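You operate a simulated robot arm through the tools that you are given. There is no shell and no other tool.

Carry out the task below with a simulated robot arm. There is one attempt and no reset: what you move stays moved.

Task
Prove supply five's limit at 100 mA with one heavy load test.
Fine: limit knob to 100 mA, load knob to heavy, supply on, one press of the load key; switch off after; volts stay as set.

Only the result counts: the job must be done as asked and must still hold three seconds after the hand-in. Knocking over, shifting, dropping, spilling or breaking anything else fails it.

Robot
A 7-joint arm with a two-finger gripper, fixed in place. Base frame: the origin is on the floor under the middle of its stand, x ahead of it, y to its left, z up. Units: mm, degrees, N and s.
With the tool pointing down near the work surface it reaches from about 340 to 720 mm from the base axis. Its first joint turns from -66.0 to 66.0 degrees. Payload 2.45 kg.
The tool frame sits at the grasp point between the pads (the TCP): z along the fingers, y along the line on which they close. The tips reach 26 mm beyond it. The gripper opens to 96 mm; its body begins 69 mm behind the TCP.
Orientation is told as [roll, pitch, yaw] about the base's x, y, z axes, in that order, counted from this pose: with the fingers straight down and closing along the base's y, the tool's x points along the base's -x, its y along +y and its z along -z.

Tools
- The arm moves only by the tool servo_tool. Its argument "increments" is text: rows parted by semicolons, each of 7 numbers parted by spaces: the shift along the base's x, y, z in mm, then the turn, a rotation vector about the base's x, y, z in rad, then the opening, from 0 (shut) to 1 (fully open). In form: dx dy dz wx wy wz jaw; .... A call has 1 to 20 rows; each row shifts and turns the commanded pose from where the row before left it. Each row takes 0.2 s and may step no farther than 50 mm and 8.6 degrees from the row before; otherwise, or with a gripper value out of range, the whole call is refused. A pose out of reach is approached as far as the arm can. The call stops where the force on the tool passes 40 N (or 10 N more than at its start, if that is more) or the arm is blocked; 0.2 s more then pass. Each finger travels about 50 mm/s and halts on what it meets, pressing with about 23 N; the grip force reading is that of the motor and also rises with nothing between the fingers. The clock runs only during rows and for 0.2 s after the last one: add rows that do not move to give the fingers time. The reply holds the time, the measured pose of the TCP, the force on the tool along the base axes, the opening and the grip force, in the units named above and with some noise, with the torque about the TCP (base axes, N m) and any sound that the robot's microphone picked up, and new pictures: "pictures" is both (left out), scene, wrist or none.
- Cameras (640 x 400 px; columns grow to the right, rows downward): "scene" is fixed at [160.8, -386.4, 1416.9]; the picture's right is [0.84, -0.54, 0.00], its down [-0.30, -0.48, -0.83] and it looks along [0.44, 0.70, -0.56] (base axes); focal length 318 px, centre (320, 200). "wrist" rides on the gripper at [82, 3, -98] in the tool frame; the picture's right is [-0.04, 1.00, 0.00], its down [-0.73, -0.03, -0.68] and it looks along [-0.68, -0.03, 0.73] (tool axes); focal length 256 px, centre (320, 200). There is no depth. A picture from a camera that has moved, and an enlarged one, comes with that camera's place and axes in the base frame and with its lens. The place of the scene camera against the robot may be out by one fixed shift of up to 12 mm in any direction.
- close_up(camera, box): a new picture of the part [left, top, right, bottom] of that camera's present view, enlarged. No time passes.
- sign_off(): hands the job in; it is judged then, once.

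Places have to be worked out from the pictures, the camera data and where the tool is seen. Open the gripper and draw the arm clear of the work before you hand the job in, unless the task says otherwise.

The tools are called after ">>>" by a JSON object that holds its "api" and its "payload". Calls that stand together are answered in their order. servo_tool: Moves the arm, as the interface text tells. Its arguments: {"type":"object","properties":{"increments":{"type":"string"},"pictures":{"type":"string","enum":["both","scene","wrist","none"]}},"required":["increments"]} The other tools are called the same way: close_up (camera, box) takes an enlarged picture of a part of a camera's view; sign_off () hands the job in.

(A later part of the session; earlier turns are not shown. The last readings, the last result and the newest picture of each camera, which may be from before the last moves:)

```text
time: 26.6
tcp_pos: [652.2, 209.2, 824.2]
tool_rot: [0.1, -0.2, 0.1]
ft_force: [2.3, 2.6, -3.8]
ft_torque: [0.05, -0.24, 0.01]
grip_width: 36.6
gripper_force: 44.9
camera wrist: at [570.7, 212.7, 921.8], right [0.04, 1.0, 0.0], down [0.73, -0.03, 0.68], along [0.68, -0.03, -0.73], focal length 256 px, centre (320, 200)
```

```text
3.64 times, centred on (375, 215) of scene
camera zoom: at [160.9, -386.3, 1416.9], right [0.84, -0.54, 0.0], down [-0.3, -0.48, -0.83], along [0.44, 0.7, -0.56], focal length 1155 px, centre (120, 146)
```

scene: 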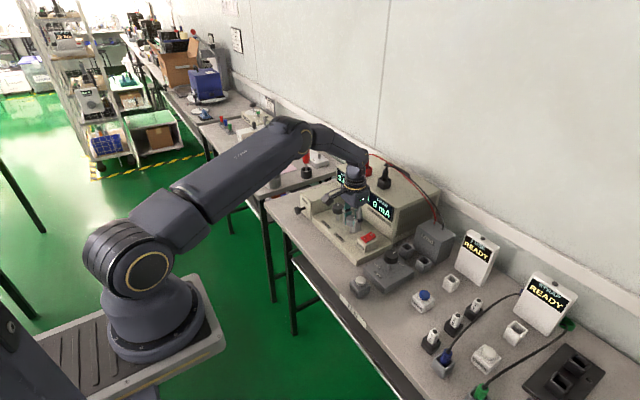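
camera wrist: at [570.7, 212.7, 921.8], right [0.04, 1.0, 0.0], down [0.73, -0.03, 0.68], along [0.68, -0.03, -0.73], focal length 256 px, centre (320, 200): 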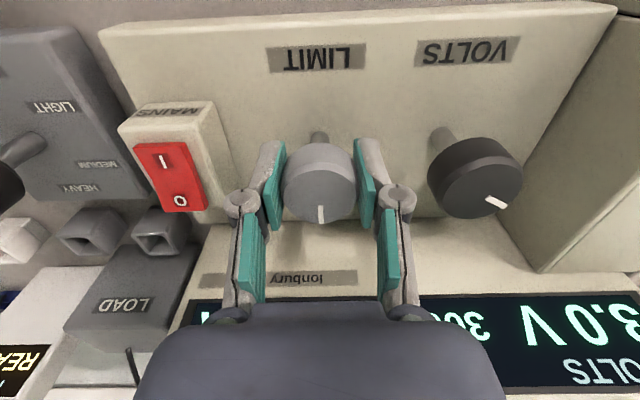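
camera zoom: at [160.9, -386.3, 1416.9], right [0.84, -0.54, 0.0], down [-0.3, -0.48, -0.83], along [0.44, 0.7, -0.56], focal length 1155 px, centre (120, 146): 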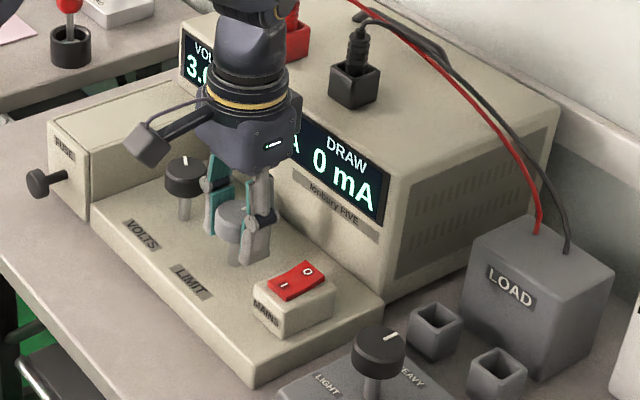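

The knob is held cleanly. I turn +15° (counter-clockwise) and look at what the LIMIT display does.

>>> {"api": "servo_tool", "payload": {"increments": "0 0 0 0 0 0.131 0.2; 0 0 0 0 0 0.131 0.2; 0 0 0 0 0 0 0.2", "pictures": "both"}}

>>> {"api": "close_up", "payload": {"camera": "wrist", "box": [380, 200, 640, 400]}}

```text
time: 27.4
tcp_pos: [651.3, 208.8, 825.2]
tool_rot: [0.0, -0.1, 15.1]
ft_force: [1.7, 2.8, -6.2]
ft_torque: [0.12, -0.62, 0.03]
grip_width: 36.7
gripper_force: 45.1
camera wrist: at [572.8, 191.4, 921.9], right [-0.22, 0.98, 0.0], down [0.72, 0.16, 0.68], along [0.66, 0.15, -0.73], focal length 256 px, centre (320, 200)
```

scene: 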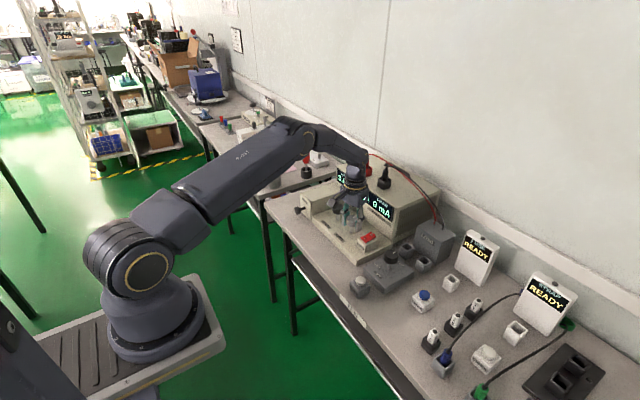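
wrist: 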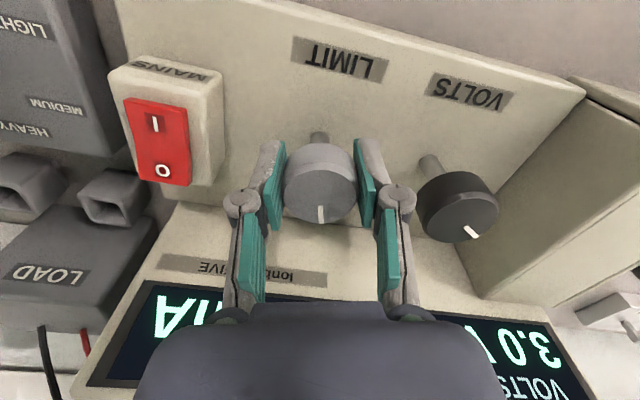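

```text
2.00 times, centred on (510, 300) of wrist
camera zoom: at [572.8, 191.4, 921.9], right [-0.22, 0.98, 0.0], down [0.72, 0.16, 0.68], along [0.66, 0.15, -0.73], focal length 512 px, centre (-60, 0)
```

zoom: 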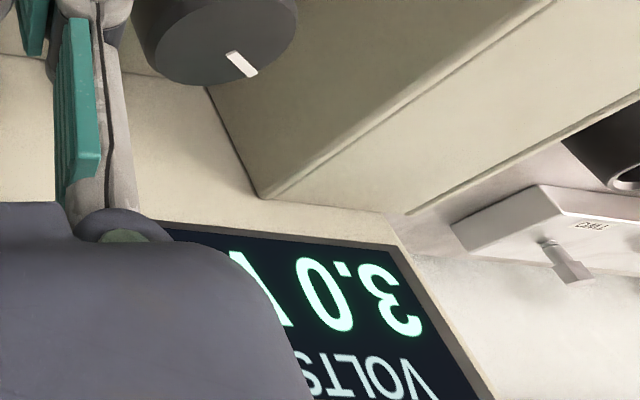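

The limit readout is hidden behind the hand. I turn 30° further, release and lift up to read the scale.

>>> {"api": "servo_tool", "payload": {"increments": "0 0 0 0 0 0.131 0.2; 0 0 0 0 0 0.131 0.2; 0 0 0 0 0 0.131 0.2; 0 0 0 0 0 0.131 0.2; 0 0 0 0 0 0 0.2; 0 0 0 0 0 0 0.54; 0 0 0 0 0 0 0.54", "pictures": "both"}}

>>> {"api": "close_up", "payload": {"camera": "scene", "box": [320, 160, 430, 270]}}

```text
time: 29.0
tcp_pos: [651.5, 208.9, 825.6]
tool_rot: [0.0, -0.1, 45.2]
ft_force: [0.4, -0.2, 0.7]
ft_torque: [0.04, -0.02, -0.02]
grip_width: 51.7
gripper_force: 0.1
camera wrist: at [592.7, 153.7, 922.4], right [-0.68, 0.73, 0.0], down [0.54, 0.5, 0.68], along [0.5, 0.46, -0.73], focal length 256 px, centre (320, 200)
```

scene: 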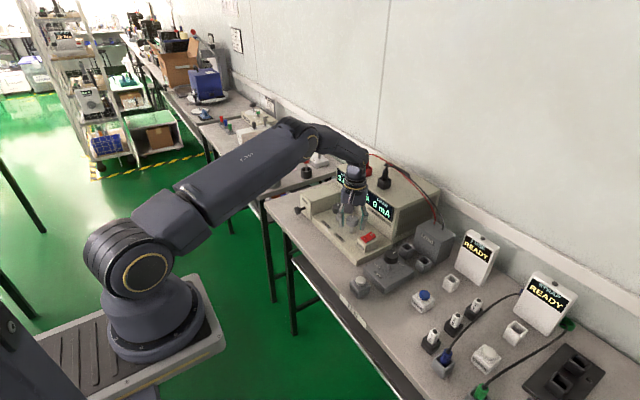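
wrist: 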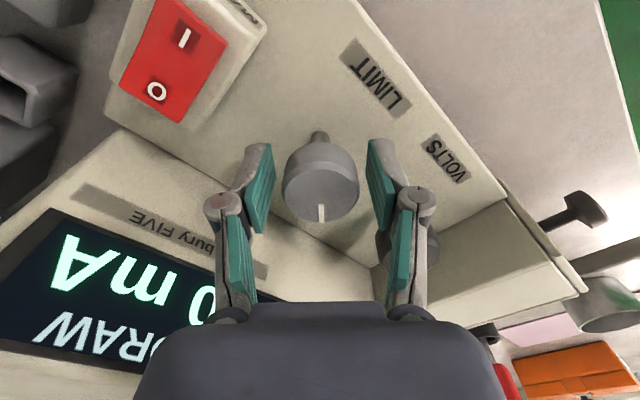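

```text
3.64 times, centred on (375, 215) of scene
camera zoom: at [160.8, -386.4, 1416.9], right [0.84, -0.54, 0.0], down [-0.3, -0.48, -0.83], along [0.44, 0.7, -0.56], focal length 1155 px, centre (120, 146)
```

zoom: 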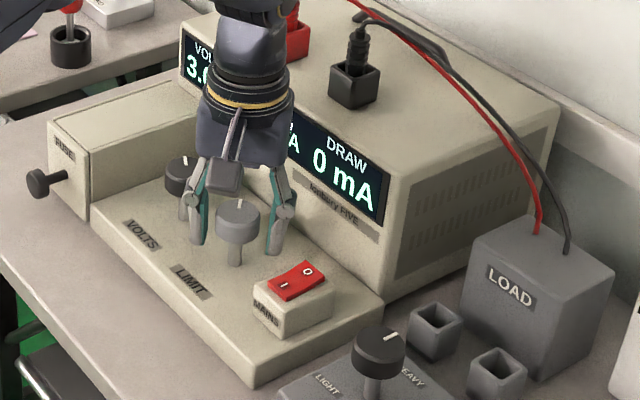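

I release, lift, and pull back toward the robot to read the LIMIT display, turning the wrist back to −45° on the way.

>>> {"api": "servo_tool", "payload": {"increments": "0 0 20 0 0 0 0.54; 0 0 25 0 0 0 0.54; 0 0 25 0 0 -0.131 0.54; -30 0 10 0 0 -0.131 0.54; -30 0 10 0 0 -0.131 0.54; -30 0 0 0 0 -0.131 0.54; 0 0 0 0 0 -0.131 0.54; 0 0 0 0 0 -0.131 0.54; 0 0 0 0 0 0 0.54", "pictures": "both"}}

>>> {"api": "close_up", "payload": {"camera": "scene", "box": [320, 160, 430, 270]}}

>>> {"api": "close_up", "payload": {"camera": "wrist", "box": [240, 60, 600, 320]}}

```text
time: 31.0
tcp_pos: [562.2, 207.7, 915.0]
tool_rot: [0.0, -0.1, -0.2]
ft_force: [0.4, -0.5, 0.3]
ft_torque: [0.0, 0.01, -0.03]
grip_width: 52.2
gripper_force: 0.1
camera wrist: at [480.7, 212.5, 1012.1], right [0.04, 1.0, 0.0], down [0.73, -0.03, 0.68], along [0.68, -0.03, -0.73], focal length 256 px, centre (320, 200)
```

scene: 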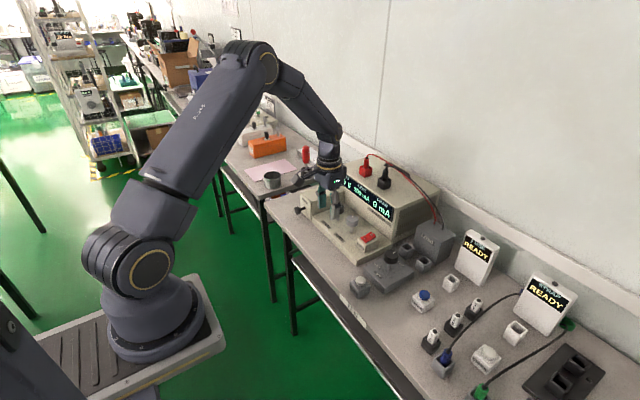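
wrist: 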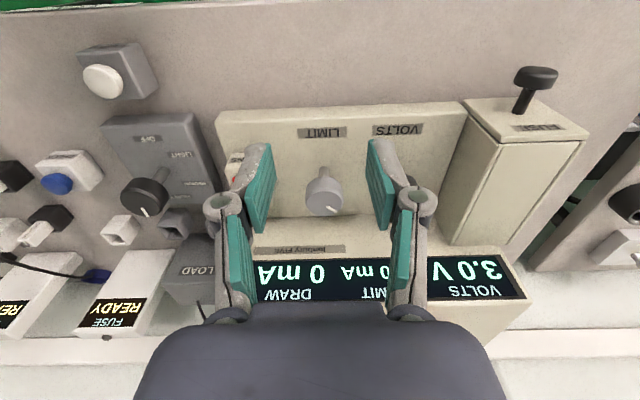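

```text
3.64 times, centred on (375, 215) of scene
camera zoom: at [160.8, -386.4, 1416.9], right [0.84, -0.54, 0.0], down [-0.3, -0.48, -0.83], along [0.44, 0.7, -0.56], focal length 1155 px, centre (120, 146)
```

zoom: 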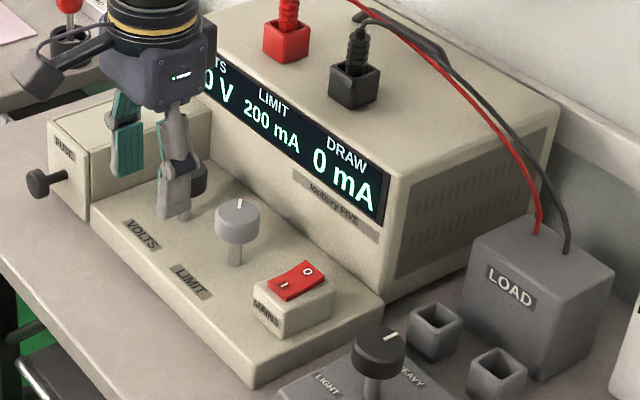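

```text
1.54 times, centred on (420, 190) of wrist
camera zoom: at [480.7, 212.5, 1012.1], right [0.04, 1.0, 0.0], down [0.73, -0.03, 0.68], along [0.68, -0.03, -0.73], focal length 394 px, centre (166, 215)
```

zoom: 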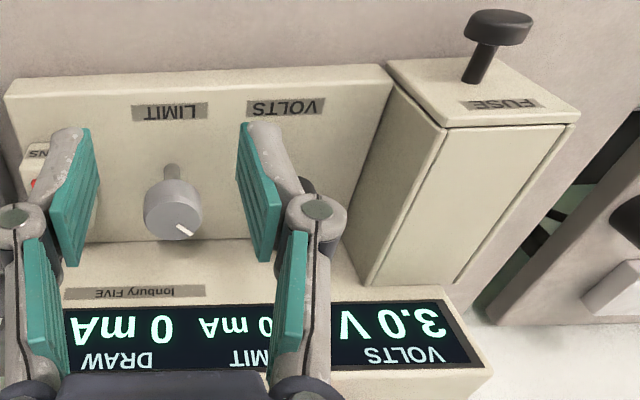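

+45° brought the LIMIT from 300 to 200 mA, so another +45° should give 100 mA. I return to the knob, grip, and turn +45° again.

>>> {"api": "servo_tool", "payload": {"increments": "30 0 0 0 0 0 0.54; 30 0 0 0 0 0 0.54; 30 0 -10 0 0 0 0.54; 0 0 -10 0 0 0 0.54; 0 0 -23 0 0 0 0.54; 0 0 -23 0 0 0 0.54; 0 0 -24 0 0 0 0.54; 0 0 0 0 0 0 0.54; 0 0 0 0 0 0 0.35; 0 0 0 0 0 0 0.2; 0 0 0 0 0 0 0.2; 0 0 0 0 0 0 0.2", "pictures": "wrist"}}

>>> {"api": "servo_tool", "payload": {"increments": "0 0 0 0 0 0.131 0.2; 0 0 0 0 0 0.131 0.2; 0 0 0 0 0 0.131 0.2; 0 0 0 0 0 0.131 0.2; 0 0 0 0 0 0.131 0.2; 0 0 0 0 0 0.131 0.2; 0 0 0 0 0 0 0.2; 0 0 0 0 0 0 0.54; 0 0 0 0 0 0 0.54; 0 0 0 0 0 0 0.54", "pictures": "wrist"}}

```text
time: 33.6
tcp_pos: [651.9, 208.5, 825.1]
tool_rot: [-0.1, -0.1, 0.0]
ft_force: [2.1, 0.8, -4.1]
ft_torque: [0.06, -0.23, 0.0]
grip_width: 36.7
gripper_force: 45.3
camera wrist: at [571.0, 212.8, 921.6], right [0.04, 1.0, 0.0], down [0.73, -0.03, 0.68], along [0.68, -0.03, -0.73], focal length 256 px, centre (320, 200)
```

wrist: 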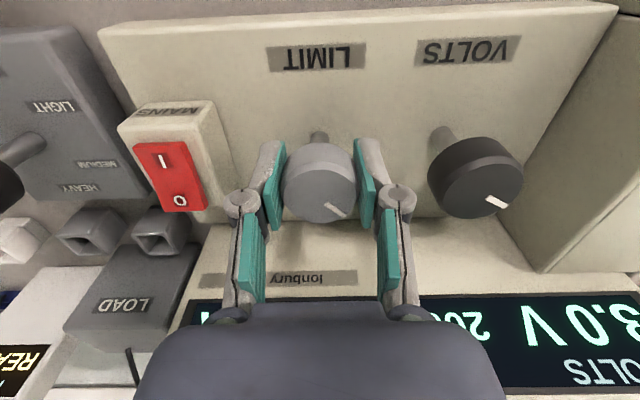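

```text
time: 35.8
tcp_pos: [650.4, 209.3, 825.0]
tool_rot: [0.0, -0.2, 45.1]
ft_force: [-0.9, 0.2, -0.2]
ft_torque: [-0.02, 0.05, 0.01]
grip_width: 52.0
gripper_force: 0.0
camera wrist: at [592.4, 153.7, 922.3], right [-0.68, 0.73, 0.0], down [0.54, 0.5, 0.68], along [0.5, 0.46, -0.73], focal length 256 px, centre (320, 200)
```

wrist: 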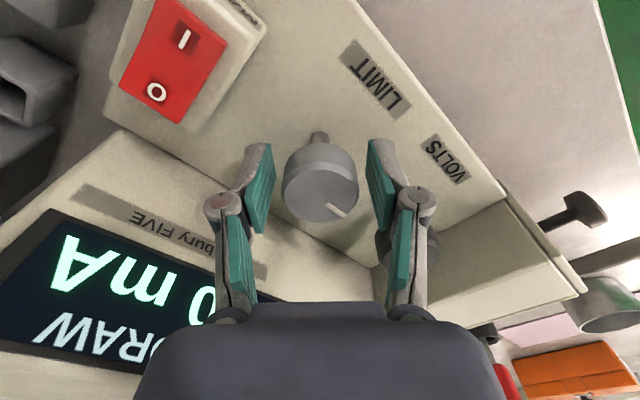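

Turned and released. I lift and pull back as before to read the LIMIT display.

>>> {"api": "servo_tool", "payload": {"increments": "0 0 20 0 0 0 0.54; 0 0 25 0 0 0 0.54; 0 0 25 0 0 -0.131 0.54; -30 0 10 0 0 -0.131 0.54; -30 0 10 0 0 -0.131 0.54; -30 0 0 0 0 -0.131 0.54; 0 0 0 0 0 -0.131 0.54; 0 0 0 0 0 -0.131 0.54; 0 0 0 0 0 0 0.54", "pictures": "both"}}

>>> {"api": "close_up", "payload": {"camera": "scene", "box": [320, 160, 430, 270]}}

>>> {"api": "close_up", "payload": {"camera": "wrist", "box": [240, 60, 600, 320]}}

```text
time: 37.8
tcp_pos: [561.5, 208.0, 915.1]
tool_rot: [0.0, 0.0, -0.1]
ft_force: [-0.3, 0.0, 0.2]
ft_torque: [-0.04, 0.03, 0.01]
grip_width: 51.8
gripper_force: 0.1
camera wrist: at [480.5, 212.6, 1012.4], right [0.04, 1.0, 0.0], down [0.73, -0.03, 0.68], along [0.68, -0.03, -0.73], focal length 256 px, centre (320, 200)
```

scene: 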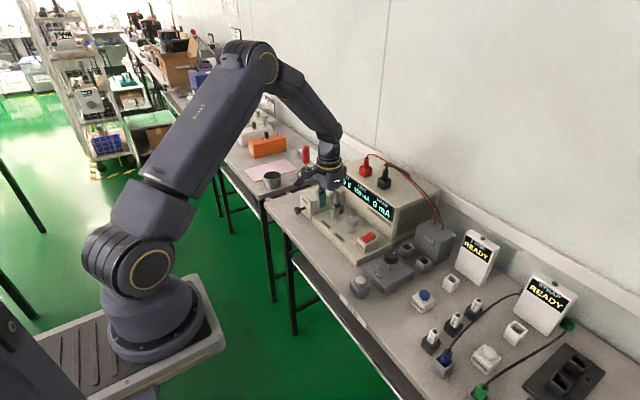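
wrist: 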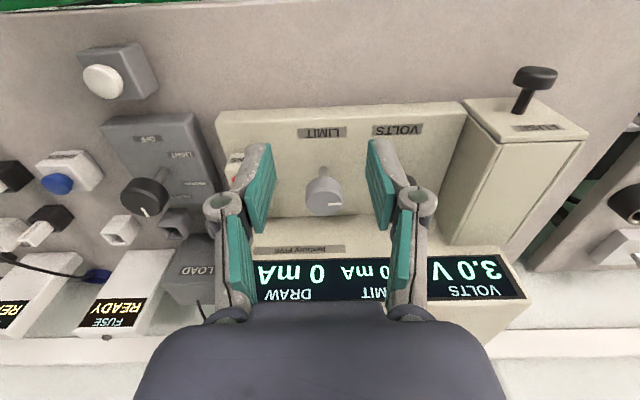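

```text
3.64 times, centred on (375, 215) of scene
camera zoom: at [160.8, -386.4, 1416.9], right [0.84, -0.54, 0.0], down [-0.3, -0.48, -0.83], along [0.44, 0.7, -0.56], focal length 1155 px, centre (120, 146)
```

zoom: 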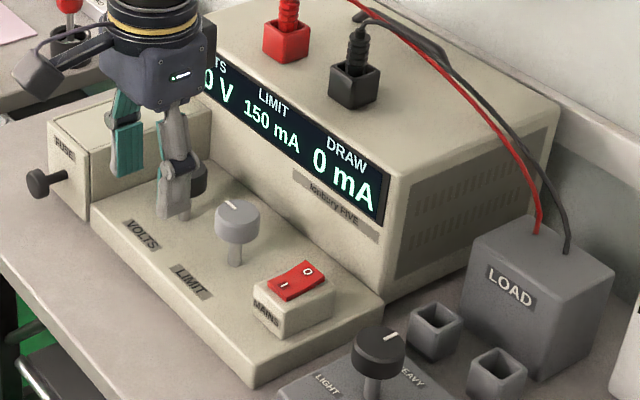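

```text
1.54 times, centred on (420, 190) of wrist
camera zoom: at [480.5, 212.6, 1012.4], right [0.04, 1.0, 0.0], down [0.73, -0.03, 0.68], along [0.68, -0.03, -0.73], focal length 394 px, centre (166, 215)
```

zoom: 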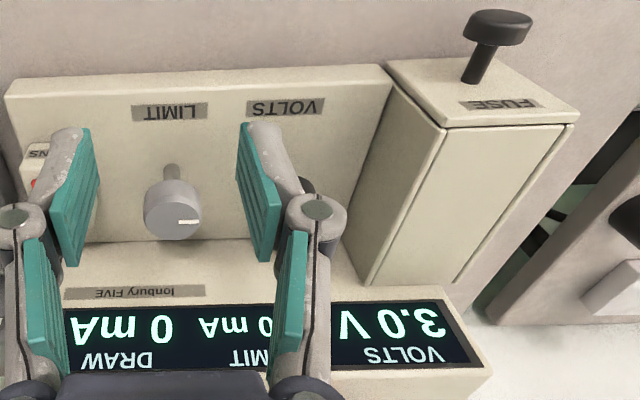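

LIMIT now reads 150 mA (a stepped scale: 300, 200, 150…). One more +45° step should give 100 mA.

>>> {"api": "servo_tool", "payload": {"increments": "30 0 0 0 0 0 0.54; 30 0 0 0 0 0 0.54; 30 0 -10 0 0 0 0.54; 0 0 -10 0 0 0 0.54; 0 0 -23 0 0 0 0.54; 0 0 -23 0 0 0 0.54; 0 0 -24 0 0 0 0.54; 0 0 0 0 0 0 0.54; 0 0 0 0 0 0 0.35; 0 0 0 0 0 0 0.2; 0 0 0 0 0 0 0.2; 0 0 0 0 0 0 0.2", "pictures": "wrist"}}

>>> {"api": "servo_tool", "payload": {"increments": "0 0 0 0 0 0.131 0.2; 0 0 0 0 0 0.131 0.2; 0 0 0 0 0 0.131 0.2; 0 0 0 0 0 0.131 0.2; 0 0 0 0 0 0.131 0.2; 0 0 0 0 0 0.131 0.2; 0 0 0 0 0 0 0.2; 0 0 0 0 0 0 0.54; 0 0 0 0 0 0 0.54; 0 0 0 0 0 0 0.54", "pictures": "wrist"}}

>>> {"api": "servo_tool", "payload": {"increments": "0 0 20 0 0 0 0.54; 0 0 25 0 0 0 0.54; 0 0 25 0 0 -0.131 0.54; -30 0 10 0 0 -0.131 0.54; -30 0 10 0 0 -0.131 0.54; -30 0 0 0 0 -0.131 0.54; 0 0 0 0 0 -0.131 0.54; 0 0 0 0 0 -0.131 0.54; 0 0 0 0 0 0 0.54", "pictures": "both"}}

>>> {"api": "close_up", "payload": {"camera": "scene", "box": [320, 160, 430, 270]}}

>>> {"api": "close_up", "payload": {"camera": "wrist", "box": [240, 60, 600, 320]}}

```text
time: 40.4
tcp_pos: [651.1, 208.8, 824.8]
tool_rot: [0.0, -0.2, 0.0]
ft_force: [2.4, 0.1, -3.2]
ft_torque: [0.01, -0.22, 0.02]
grip_width: 36.5
gripper_force: 45.3
camera wrist: at [570.8, 212.8, 921.9], right [0.04, 1.0, 0.0], down [0.73, -0.03, 0.68], along [0.68, -0.03, -0.73], focal length 256 px, centre (320, 200)
```

wrist: 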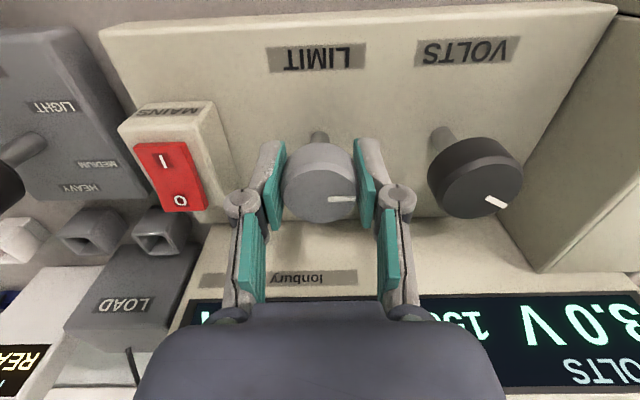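

```text
time: 42.6
tcp_pos: [652.2, 209.2, 825.1]
tool_rot: [0.0, 0.0, 45.0]
ft_force: [-0.1, 0.1, 0.0]
ft_torque: [0.02, 0.0, 0.01]
grip_width: 52.0
gripper_force: 0.0
camera wrist: at [592.7, 154.2, 922.6], right [-0.68, 0.73, 0.0], down [0.54, 0.5, 0.68], along [0.5, 0.46, -0.73], focal length 256 px, centre (320, 200)
```

wrist: 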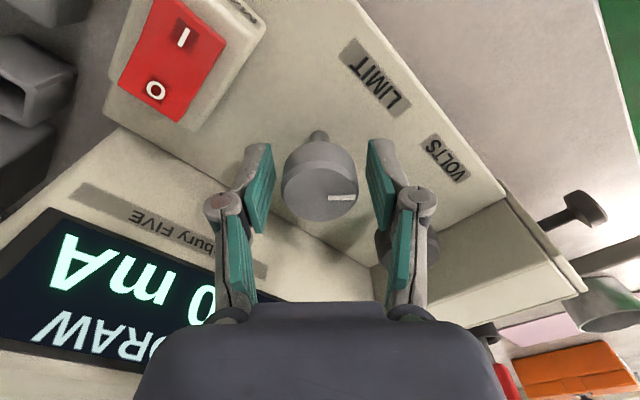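

```text
time: 44.6
tcp_pos: [561.5, 209.1, 914.2]
tool_rot: [0.0, 0.0, -0.1]
ft_force: [0.0, -0.2, -0.1]
ft_torque: [-0.01, -0.02, -0.01]
grip_width: 51.9
gripper_force: 0.0
camera wrist: at [480.8, 213.0, 1012.5], right [0.04, 1.0, 0.0], down [0.73, -0.03, 0.68], along [0.68, -0.03, -0.73], focal length 256 px, centre (320, 200)
```

scene: 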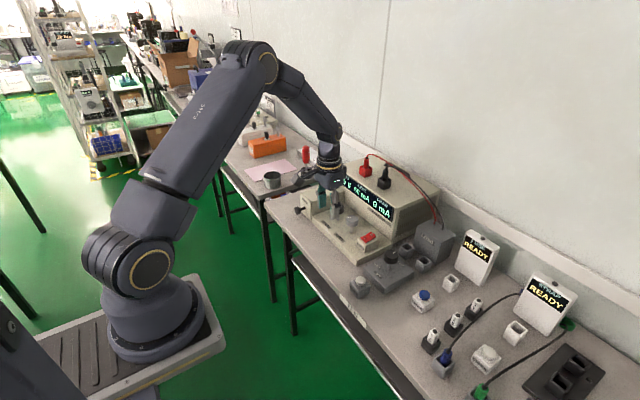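
wrist: 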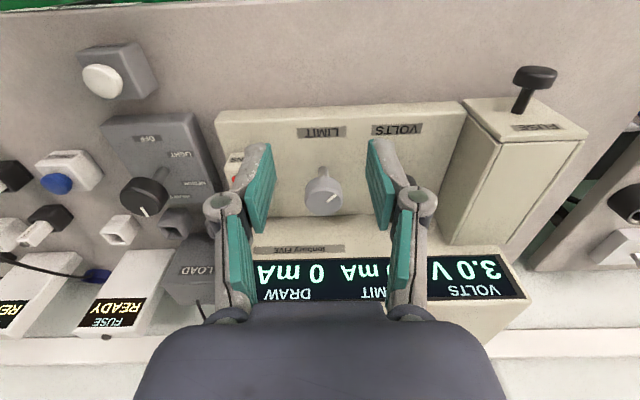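

```text
3.64 times, centred on (375, 215) of scene
camera zoom: at [160.8, -386.4, 1416.9], right [0.84, -0.54, 0.0], down [-0.3, -0.48, -0.83], along [0.44, 0.7, -0.56], focal length 1155 px, centre (120, 146)
```

zoom: 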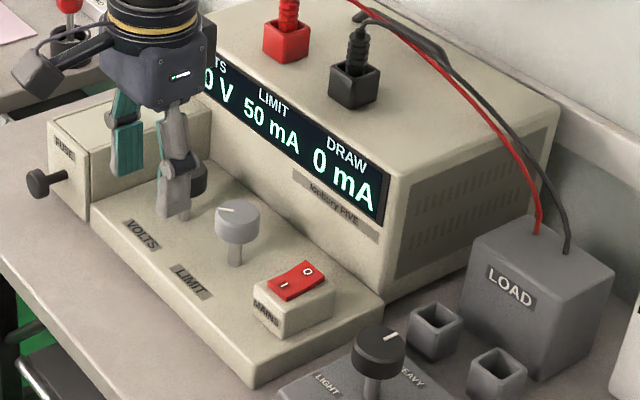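

```text
1.54 times, centred on (420, 190) of wrist
camera zoom: at [480.8, 213.0, 1012.5], right [0.04, 1.0, 0.0], down [0.73, -0.03, 0.68], along [0.68, -0.03, -0.73], focal length 394 px, centre (166, 215)
```

zoom: 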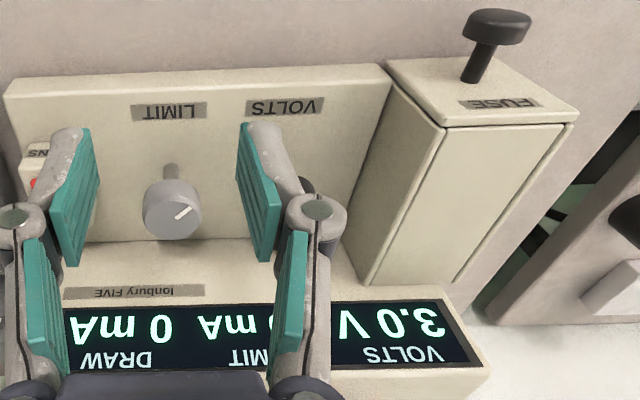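

Now 50 mA, so 100 mA lies between 90° and 135° (50 mA per roughly 27–30°). I regrip and turn back −10° first, reading the digits past the hand in the wrist view, to find the true centre of the 100 mA step.

>>> {"api": "servo_tool", "payload": {"increments": "30 0 0 0 0 0 0.54; 30 0 0 0 0 0 0.54; 30 0 -10 0 0 0 0.54; 0 0 -10 0 0 0 0.54; 0 0 -23 0 0 0 0.54; 0 0 -23 0 0 0 0.54; 0 0 -24 0 0 0 0.54; 0 0 0 0 0 0 0.54; 0 0 0 0 0 0 0.35; 0 0 0 0 0 0 0.2; 0 0 0 0 0 0 0.2; 0 0 0 0 0 0 0.2", "pictures": "wrist"}}

>>> {"api": "servo_tool", "payload": {"increments": "0 0 0 0 0 -0.0873 0.2; 0 0 0 0 0 -0.0873 0.2; 0 0 0 0 0 0 0.2", "pictures": "wrist"}}

>>> {"api": "close_up", "payload": {"camera": "wrist", "box": [400, 200, 640, 400]}}

```text
time: 47.2
tcp_pos: [653.1, 209.1, 825.8]
tool_rot: [0.2, -0.1, 0.0]
ft_force: [3.9, 3.9, -3.4]
ft_torque: [0.07, -0.29, -0.01]
grip_width: 36.7
gripper_force: 45.0
camera wrist: at [571.3, 212.7, 922.4], right [0.04, 1.0, 0.0], down [0.73, -0.03, 0.68], along [0.68, -0.03, -0.73], focal length 256 px, centre (320, 200)
```

wrist: 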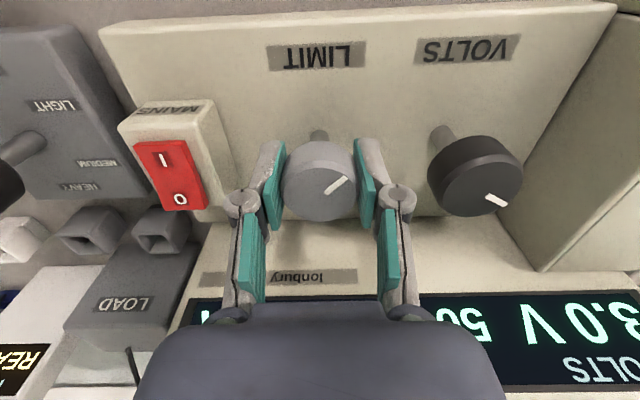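

```text
time: 48.0
tcp_pos: [652.0, 208.1, 825.0]
tool_rot: [-0.1, -0.2, -10.0]
ft_force: [7.2, 2.2, -3.1]
ft_torque: [0.14, 0.19, -0.06]
grip_width: 36.9
gripper_force: 44.6
camera wrist: at [573.1, 227.0, 922.4], right [0.21, 0.98, 0.0], down [0.72, -0.16, 0.68], along [0.67, -0.15, -0.73], focal length 256 px, centre (320, 200)
```

wrist: 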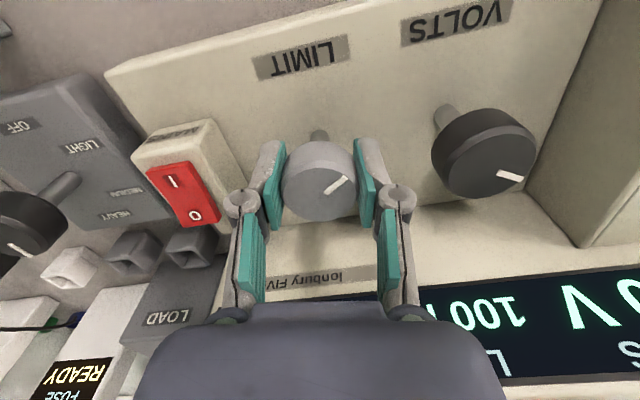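

```text
2.00 times, centred on (520, 300) of wrist
camera zoom: at [573.1, 227.0, 922.4], right [0.21, 0.98, 0.0], down [0.72, -0.16, 0.68], along [0.67, -0.15, -0.73], focal length 512 px, centre (-80, 0)
```

zoom: 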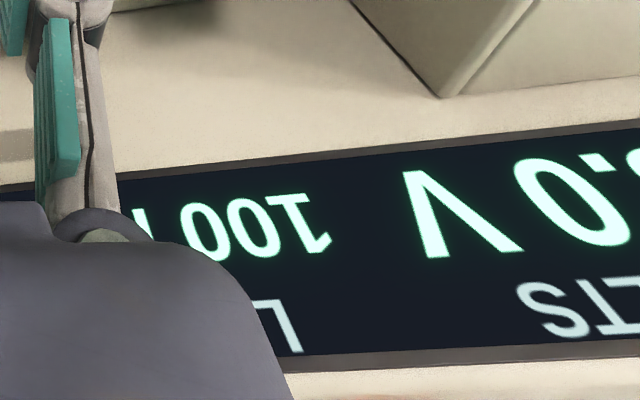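

It shows 100 mA at ~125°, consistent with 30° steps centred at 120°. I turn 5° more to sit in the centre, check, then release.

>>> {"api": "servo_tool", "payload": {"increments": "0 0 0 0 0 -0.0873 0.2; 0 0 0 0 0 0 0.2; 0 0 0 0 0 0 0.54; 0 0 0 0 0 0 0.54; 0 0 0 0 0 0 0.54", "pictures": "wrist"}}

>>> {"api": "servo_tool", "payload": {"increments": "0 0 20 0 0 0 0.54; 0 0 25 0 0 0 0.54; 0 0 25 0 0 0.131 0.54; -30 0 10 0 0 0.131 0.54; -30 0 10 0 0 0 0.54; -30 0 0 0 0 0 0.54; 0 0 0 0 0 0 0.54", "pictures": "both"}}

>>> {"api": "close_up", "payload": {"camera": "scene", "box": [320, 160, 430, 270]}}

```text
time: 49.2
tcp_pos: [651.9, 209.1, 824.8]
tool_rot: [0.1, -0.1, -15.0]
ft_force: [-0.1, 0.0, 0.0]
ft_torque: [0.02, -0.01, 0.02]
grip_width: 51.7
gripper_force: 0.0
camera wrist: at [574.5, 233.7, 922.4], right [0.3, 0.95, 0.0], down [0.7, -0.22, 0.68], along [0.65, -0.2, -0.73], focal length 256 px, centre (320, 200)
```

wrist: 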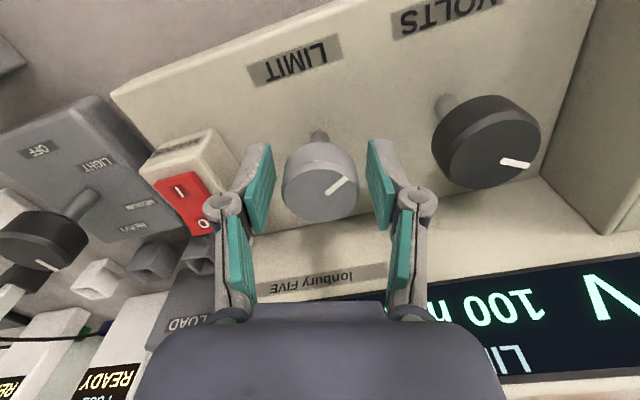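

```text
time: 50.8
tcp_pos: [561.9, 209.0, 914.9]
tool_rot: [0.0, -0.2, 0.0]
ft_force: [0.3, -0.7, -0.7]
ft_torque: [0.03, -0.01, -0.02]
grip_width: 51.9
gripper_force: 0.0
camera wrist: at [480.5, 212.6, 1012.2], right [0.04, 1.0, 0.0], down [0.73, -0.03, 0.68], along [0.68, -0.03, -0.73], focal length 256 px, centre (320, 200)
```

scene: 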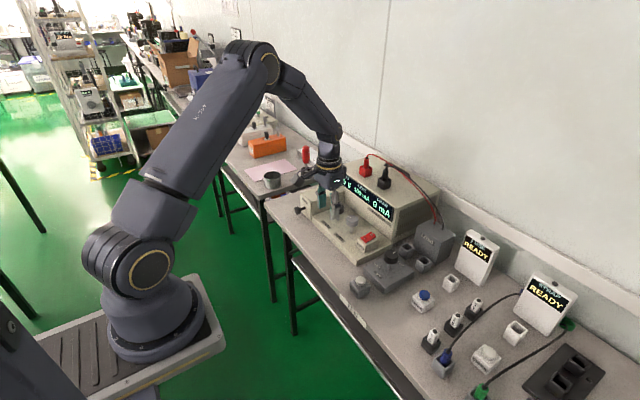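
wrist: 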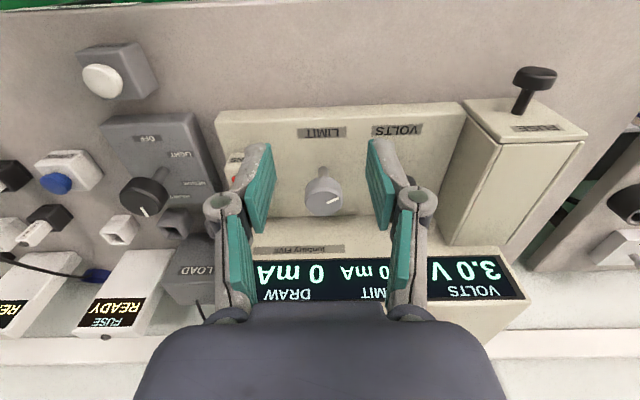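

```text
3.64 times, centred on (375, 215) of scene
camera zoom: at [160.8, -386.4, 1416.9], right [0.84, -0.54, 0.0], down [-0.3, -0.48, -0.83], along [0.44, 0.7, -0.56], focal length 1155 px, centre (120, 146)
```

zoom: 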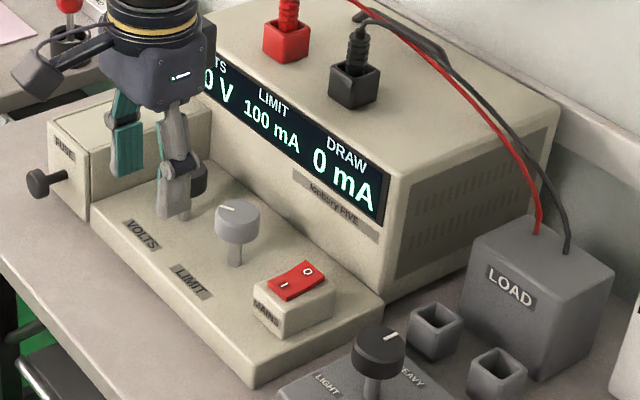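

LIMIT 100 mA, 3.0 V, DRAW 0 mA, load selector at HEAVY. Next the LOAD key near (545, 31, 792): I move above it with the gripper closed and check alignment.

>>> {"api": "servo_tool", "payload": {"increments": "-4 -45 0 0 0 0 0.3; -4 -45 0 0 0 0 0; -4 -44 0 0 0 0 0; -5 -44 0 0 0 0 0; 0 0 -20 0 0 0 0; 0 0 -15 0 0 0 0; 0 0 0 0 0 0 0", "pictures": "both"}}

>>> {"api": "close_up", "payload": {"camera": "wrist", "box": [240, 50, 400, 200]}}

>>> {"api": "close_up", "payload": {"camera": "scene", "box": [330, 220, 430, 310]}}

```text
time: 52.4
tcp_pos: [546.5, 30.5, 880.7]
tool_rot: [0.0, -0.2, 0.0]
ft_force: [0.1, -0.5, -0.6]
ft_torque: [0.0, 0.01, 0.05]
grip_width: 0.0
gripper_force: 23.1
camera wrist: at [464.7, 35.3, 978.0], right [0.04, 1.0, 0.0], down [0.73, -0.03, 0.68], along [0.68, -0.03, -0.73], focal length 256 px, centre (320, 200)
```

scene: 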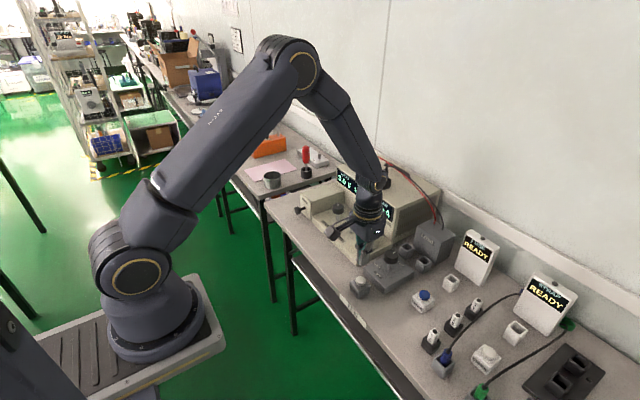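
wrist: 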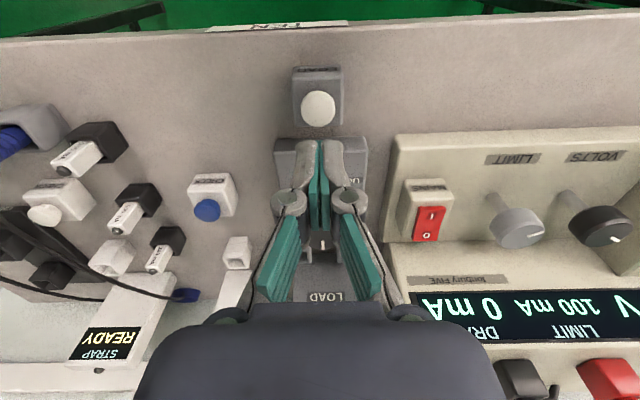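

```text
2.67 times, centred on (320, 125) of wrist
camera zoom: at [464.7, 35.3, 978.0], right [0.04, 1.0, 0.0], down [0.73, -0.03, 0.68], along [0.68, -0.03, -0.73], focal length 683 px, centre (320, 400)
```

zoom: 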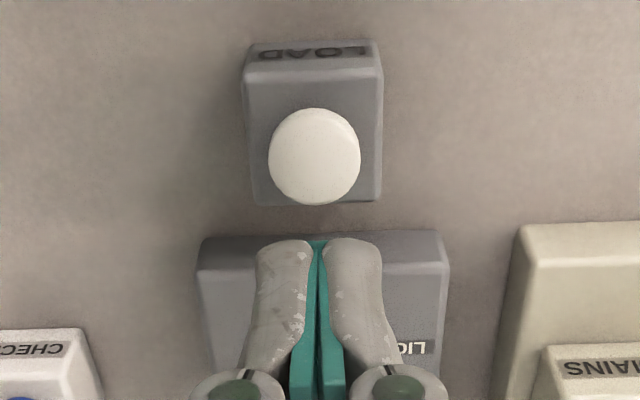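

```text
4.44 times, centred on (380, 265) of scene
camera zoom: at [160.8, -386.4, 1416.9], right [0.84, -0.54, 0.0], down [-0.3, -0.48, -0.83], along [0.44, 0.7, -0.56], focal length 1412 px, centre (53, -89)
```

zoom: 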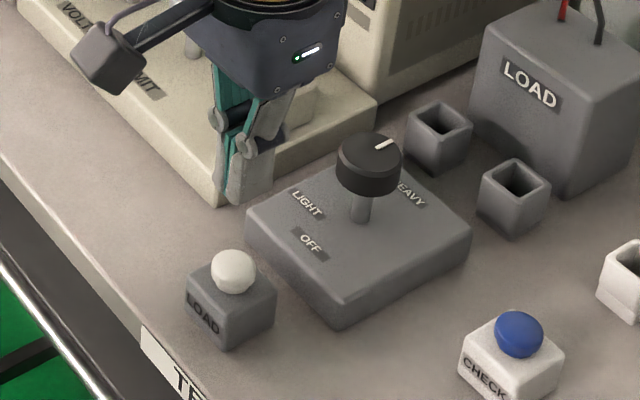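

The key cap is ~25 mm wide, centred at (545, 30), top near z ≈ 795. To avoid wedging the fingers apart I offset 6.5 mm so one fingertip presses the cap squarely, and come down to just above it.

>>> {"api": "servo_tool", "payload": {"increments": "-1 6.5 0 0 0 0 0; 0 0 -20 0 0 0 0; 0 0 -20 0 0 0 0; 0 0 -8 0 0 0 0; 0 0 0 0 0 0 0", "pictures": "both"}}

>>> {"api": "close_up", "payload": {"camera": "wrist", "box": [240, 50, 400, 200]}}

>>> {"api": "close_up", "payload": {"camera": "scene", "box": [330, 220, 430, 310]}}

```text
time: 53.6
tcp_pos: [544.2, 37.8, 834.7]
tool_rot: [0.1, -0.1, 0.0]
ft_force: [0.0, -0.1, -0.7]
ft_torque: [-0.02, 0.01, -0.01]
grip_width: 0.0
gripper_force: 23.3
camera wrist: at [463.1, 41.5, 930.1], right [0.04, 1.0, 0.0], down [0.73, -0.03, 0.68], along [0.68, -0.03, -0.73], focal length 256 px, centre (320, 200)
```

scene: 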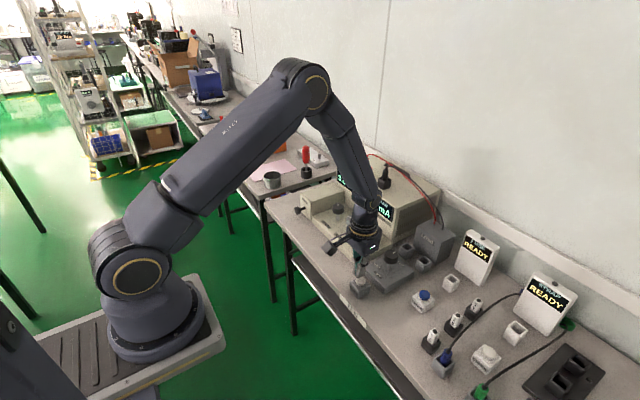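
wrist: 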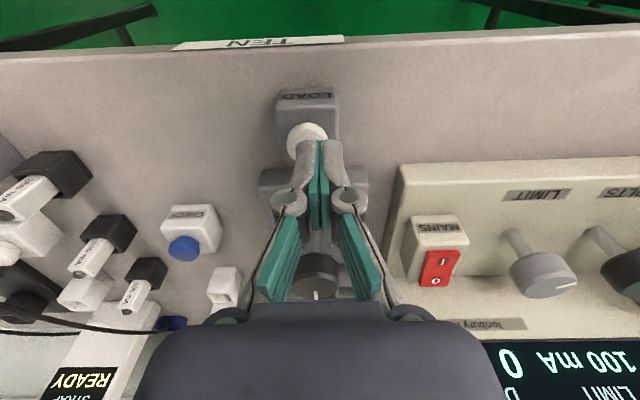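

```text
2.67 times, centred on (320, 125) of wrist
camera zoom: at [463.1, 41.5, 930.1], right [0.04, 1.0, 0.0], down [0.73, -0.03, 0.68], along [0.68, -0.03, -0.73], focal length 683 px, centre (320, 400)
```

zoom: 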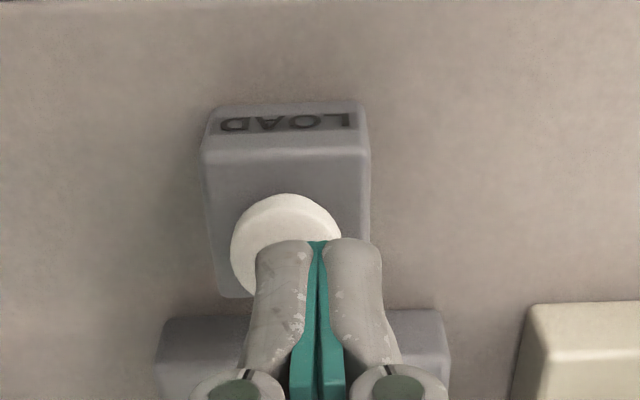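

```text
4.44 times, centred on (380, 265) of scene
camera zoom: at [160.8, -386.4, 1416.9], right [0.84, -0.54, 0.0], down [-0.3, -0.48, -0.83], along [0.44, 0.7, -0.56], focal length 1412 px, centre (53, -89)
```

zoom: 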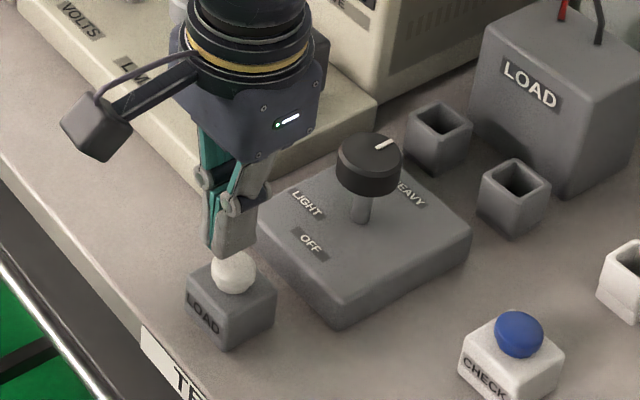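

The fingertip is over the cap, ~10 mm above it; LIMIT still reads 100 mA, DRAW 0. I lower in 1.5 mm steps and watch for force and a click.

>>> {"api": "servo_tool", "payload": {"increments": "0 0 -2 0 0 0 0; 0 0 -2 0 0 0 0; 0 0 -2 0 0 0 0; 0 0 -1.5 0 0 0 0; 0 0 -1.5 0 0 0 0", "pictures": "none"}}

```text
time: 54.8
tcp_pos: [543.2, 38.1, 823.7]
tool_rot: [0.0, -0.2, 0.0]
ft_force: [0.4, 0.2, 0.0]
ft_torque: [-0.03, 0.0, 0.0]
grip_width: 0.1
gripper_force: 23.5
```

No contact yet at z ≈ 823.7. I continue down in small steps.

>>> {"api": "servo_tool", "payload": {"increments": "0 0 -1.5 0 0 0 0; 0 0 -1.5 0 0 0 0", "pictures": "none"}}

```text
time: 55.4
tcp_pos: [542.3, 37.4, 821.8]
tool_rot: [0.0, -0.2, 0.1]
ft_force: [-0.2, -0.8, -0.3]
ft_torque: [0.02, -0.01, 0.0]
grip_width: 0.0
gripper_force: 23.9
```

Still free. Two more steps.

>>> {"api": "servo_tool", "payload": {"increments": "0 0 -1.5 0 0 0 0; 0 0 -1.5 0 0 0 0", "pictures": "none"}}

```text
time: 56.0
tcp_pos: [543.9, 38.0, 817.4]
tool_rot: [0.0, -0.1, -0.1]
ft_force: [0.1, 1.0, 2.2]
ft_torque: [0.0, -0.01, 0.01]
grip_width: 0.0
gripper_force: 23.2
heard: click
```

A click at z ≈ 817.4 with light force. I look at the display without moving.

>>> {"api": "close_up", "payload": {"camera": "scene", "box": [320, 160, 430, 290]}}

>>> {"api": "close_up", "payload": {"camera": "wrist", "box": [400, 200, 640, 400]}}

>>> {"api": "close_up", "payload": {"camera": "wrist", "box": [240, 50, 400, 200]}}

```text
3.08 times, centred on (375, 225) of scene
camera zoom: at [160.8, -386.3, 1416.9], right [0.84, -0.54, 0.0], down [-0.3, -0.48, -0.83], along [0.44, 0.7, -0.56], focal length 978 px, centre (151, 123)
```

zoom: 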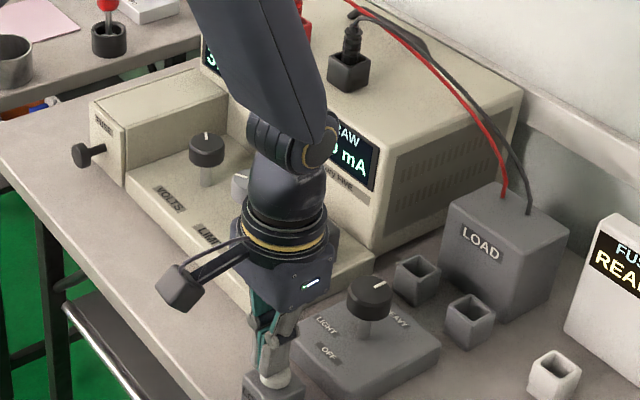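

```text
2.00 times, centred on (520, 300) of wrist
camera zoom: at [462.9, 41.3, 914.3], right [0.04, 1.0, 0.0], down [0.73, -0.03, 0.68], along [0.68, -0.03, -0.73], focal length 512 px, centre (-80, 0)
```

zoom: 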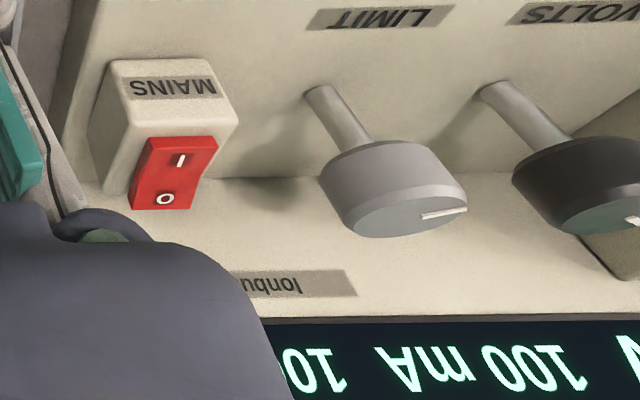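

```text
2.67 times, centred on (320, 125) of wrist
camera zoom: at [462.9, 41.3, 914.3], right [0.04, 1.0, 0.0], down [0.73, -0.03, 0.68], along [0.68, -0.03, -0.73], focal length 683 px, centre (320, 400)
```

zoom: 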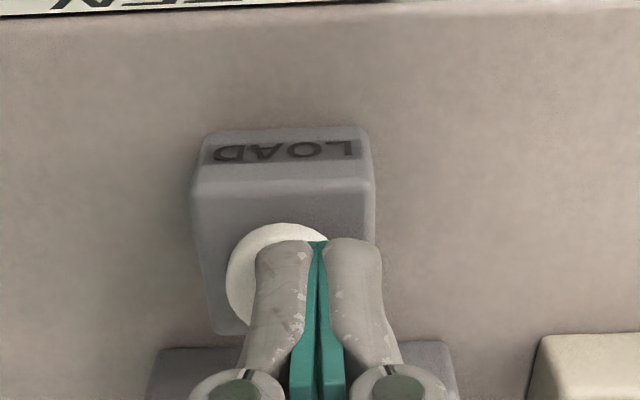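

DRAW has jumped to "10…" (100 mA limited), so the press has registered. I hold briefly, then lift straight up in one clean motion and read the display.

>>> {"api": "servo_tool", "payload": {"increments": "0 0 0 0 0 0 0; 0 0 0 0 0 0 0", "pictures": "wrist"}}

>>> {"api": "servo_tool", "payload": {"increments": "0 0 20 0 0 0 0; 0 0 30 0 0 0 0; 0 0 35 0 0 0 0; 0 0 0 0 0 0 0", "pictures": "both"}}

>>> {"api": "close_up", "payload": {"camera": "wrist", "box": [380, 150, 640, 400]}}

```text
time: 56.6
tcp_pos: [543.9, 36.9, 817.6]
tool_rot: [-0.1, -0.1, 0.0]
ft_force: [0.2, 0.8, 2.6]
ft_torque: [0.01, 0.03, 0.0]
grip_width: 0.3
gripper_force: 23.2
camera wrist: at [462.9, 41.2, 914.3], right [0.04, 1.0, 0.0], down [0.73, -0.03, 0.68], along [0.68, -0.03, -0.73], focal length 256 px, centre (320, 200)
```

wrist: 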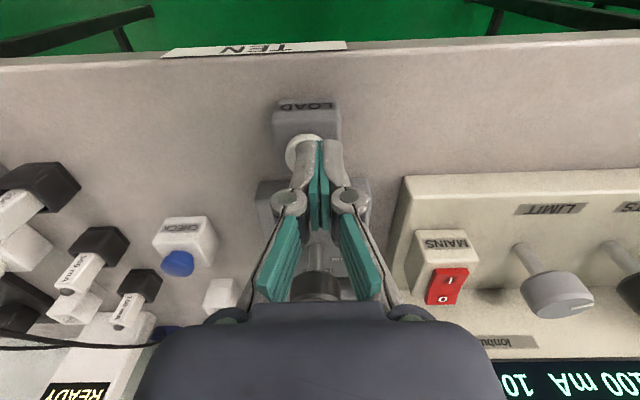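

```text
time: 57.6
tcp_pos: [544.5, 36.9, 901.5]
tool_rot: [0.0, -0.2, 0.0]
ft_force: [0.0, -0.2, 0.0]
ft_torque: [0.01, -0.01, -0.01]
grip_width: 0.1
gripper_force: 22.5
camera wrist: at [463.3, 41.1, 999.7], right [0.04, 1.0, 0.0], down [0.73, -0.03, 0.68], along [0.68, -0.03, -0.73], focal length 256 px, centre (320, 200)
```

scene: 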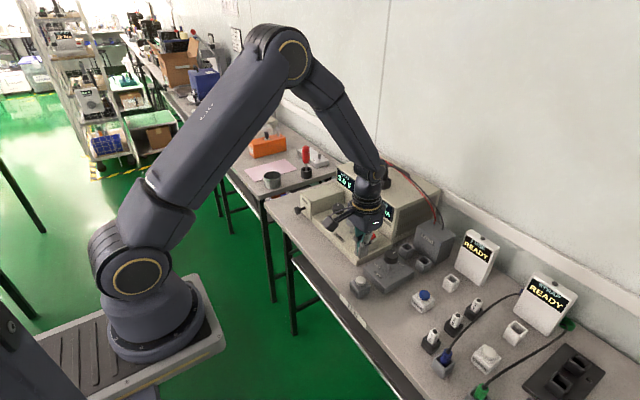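
wrist: 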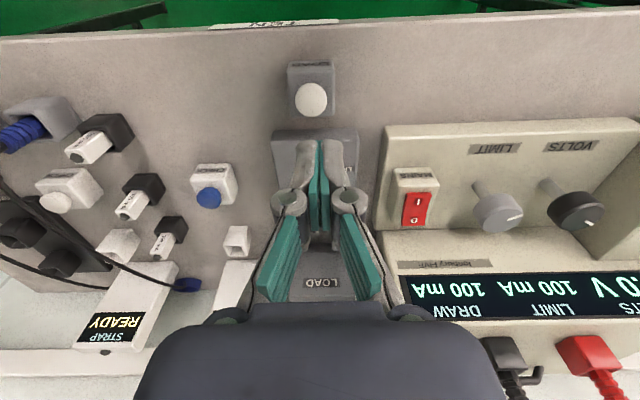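

```text
1.60 times, centred on (510, 275) of wrist
camera zoom: at [463.3, 41.1, 999.7], right [0.04, 1.0, 0.0], down [0.73, -0.03, 0.68], along [0.68, -0.03, -0.73], focal length 410 px, centre (16, 80)
```

zoom: 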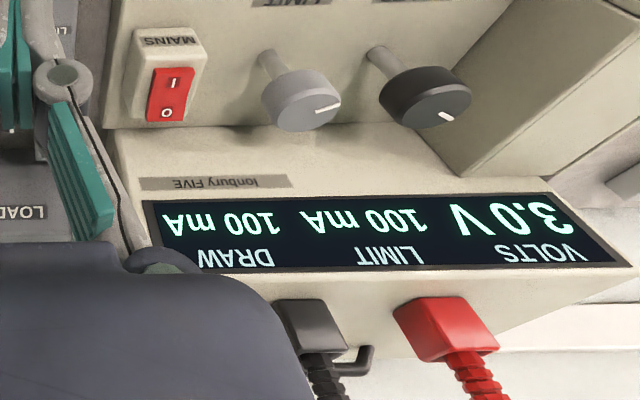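

The display reads 3.0 V, LIMIT 100 mA, DRAW 100 mA: the limit is proved and the key is released. Now I move above the O half of the rocker (≈ (674, 131)) to switch off.

>>> {"api": "servo_tool", "payload": {"increments": "32.5 23.5 0 0 0 0 0; 32.5 23.5 -5 0 0 0 0; 32.5 23.5 -10 0 0 0 0; 32 23.5 -15 0 0 0 0; 0 0 0 0 0 0 0; 0 0 0 0 0 0 0", "pictures": "both"}}

>>> {"api": "close_up", "payload": {"camera": "wrist", "box": [240, 50, 400, 200]}}

>>> {"api": "close_up", "payload": {"camera": "scene", "box": [320, 170, 430, 270]}}

```text
time: 59.0
tcp_pos: [675.1, 132.5, 870.8]
tool_rot: [0.1, -0.1, 0.0]
ft_force: [0.9, 0.1, 0.1]
ft_torque: [0.0, 0.01, -0.03]
grip_width: 0.0
gripper_force: 22.5
camera wrist: at [593.4, 135.6, 968.5], right [0.04, 1.0, 0.0], down [0.73, -0.03, 0.68], along [0.68, -0.03, -0.73], focal length 256 px, centre (320, 200)
```

scene: 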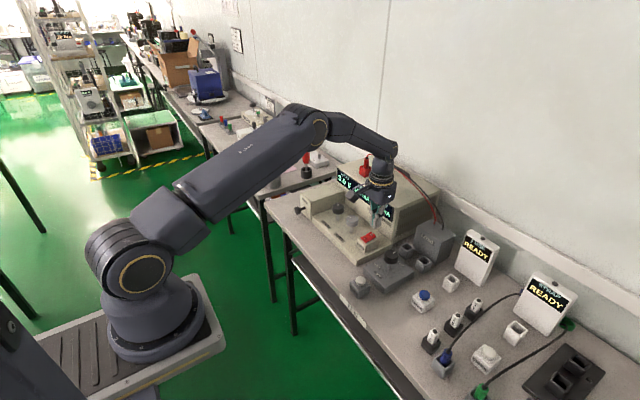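
wrist: 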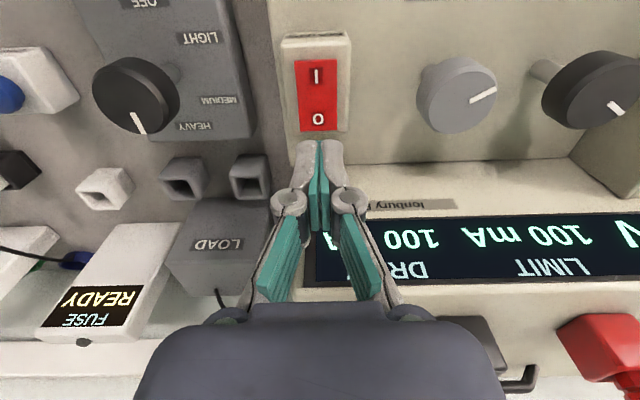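

```text
2.67 times, centred on (320, 125) of wrist
camera zoom: at [593.4, 135.6, 968.5], right [0.04, 1.0, 0.0], down [0.73, -0.03, 0.68], along [0.68, -0.03, -0.73], focal length 683 px, centre (320, 400)
```

zoom: 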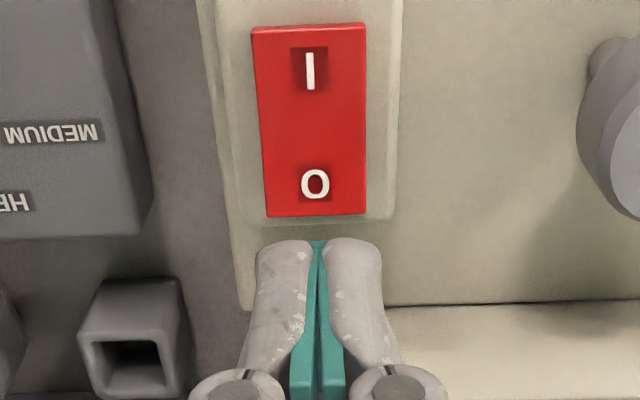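

```text
4.00 times, centred on (375, 220) of scene
camera zoom: at [160.8, -386.4, 1416.9], right [0.84, -0.54, 0.0], down [-0.3, -0.48, -0.83], along [0.44, 0.7, -0.56], focal length 1271 px, centre (100, 120)
```

zoom: 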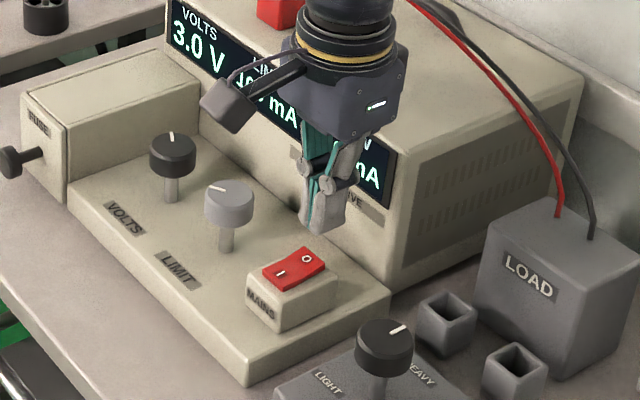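

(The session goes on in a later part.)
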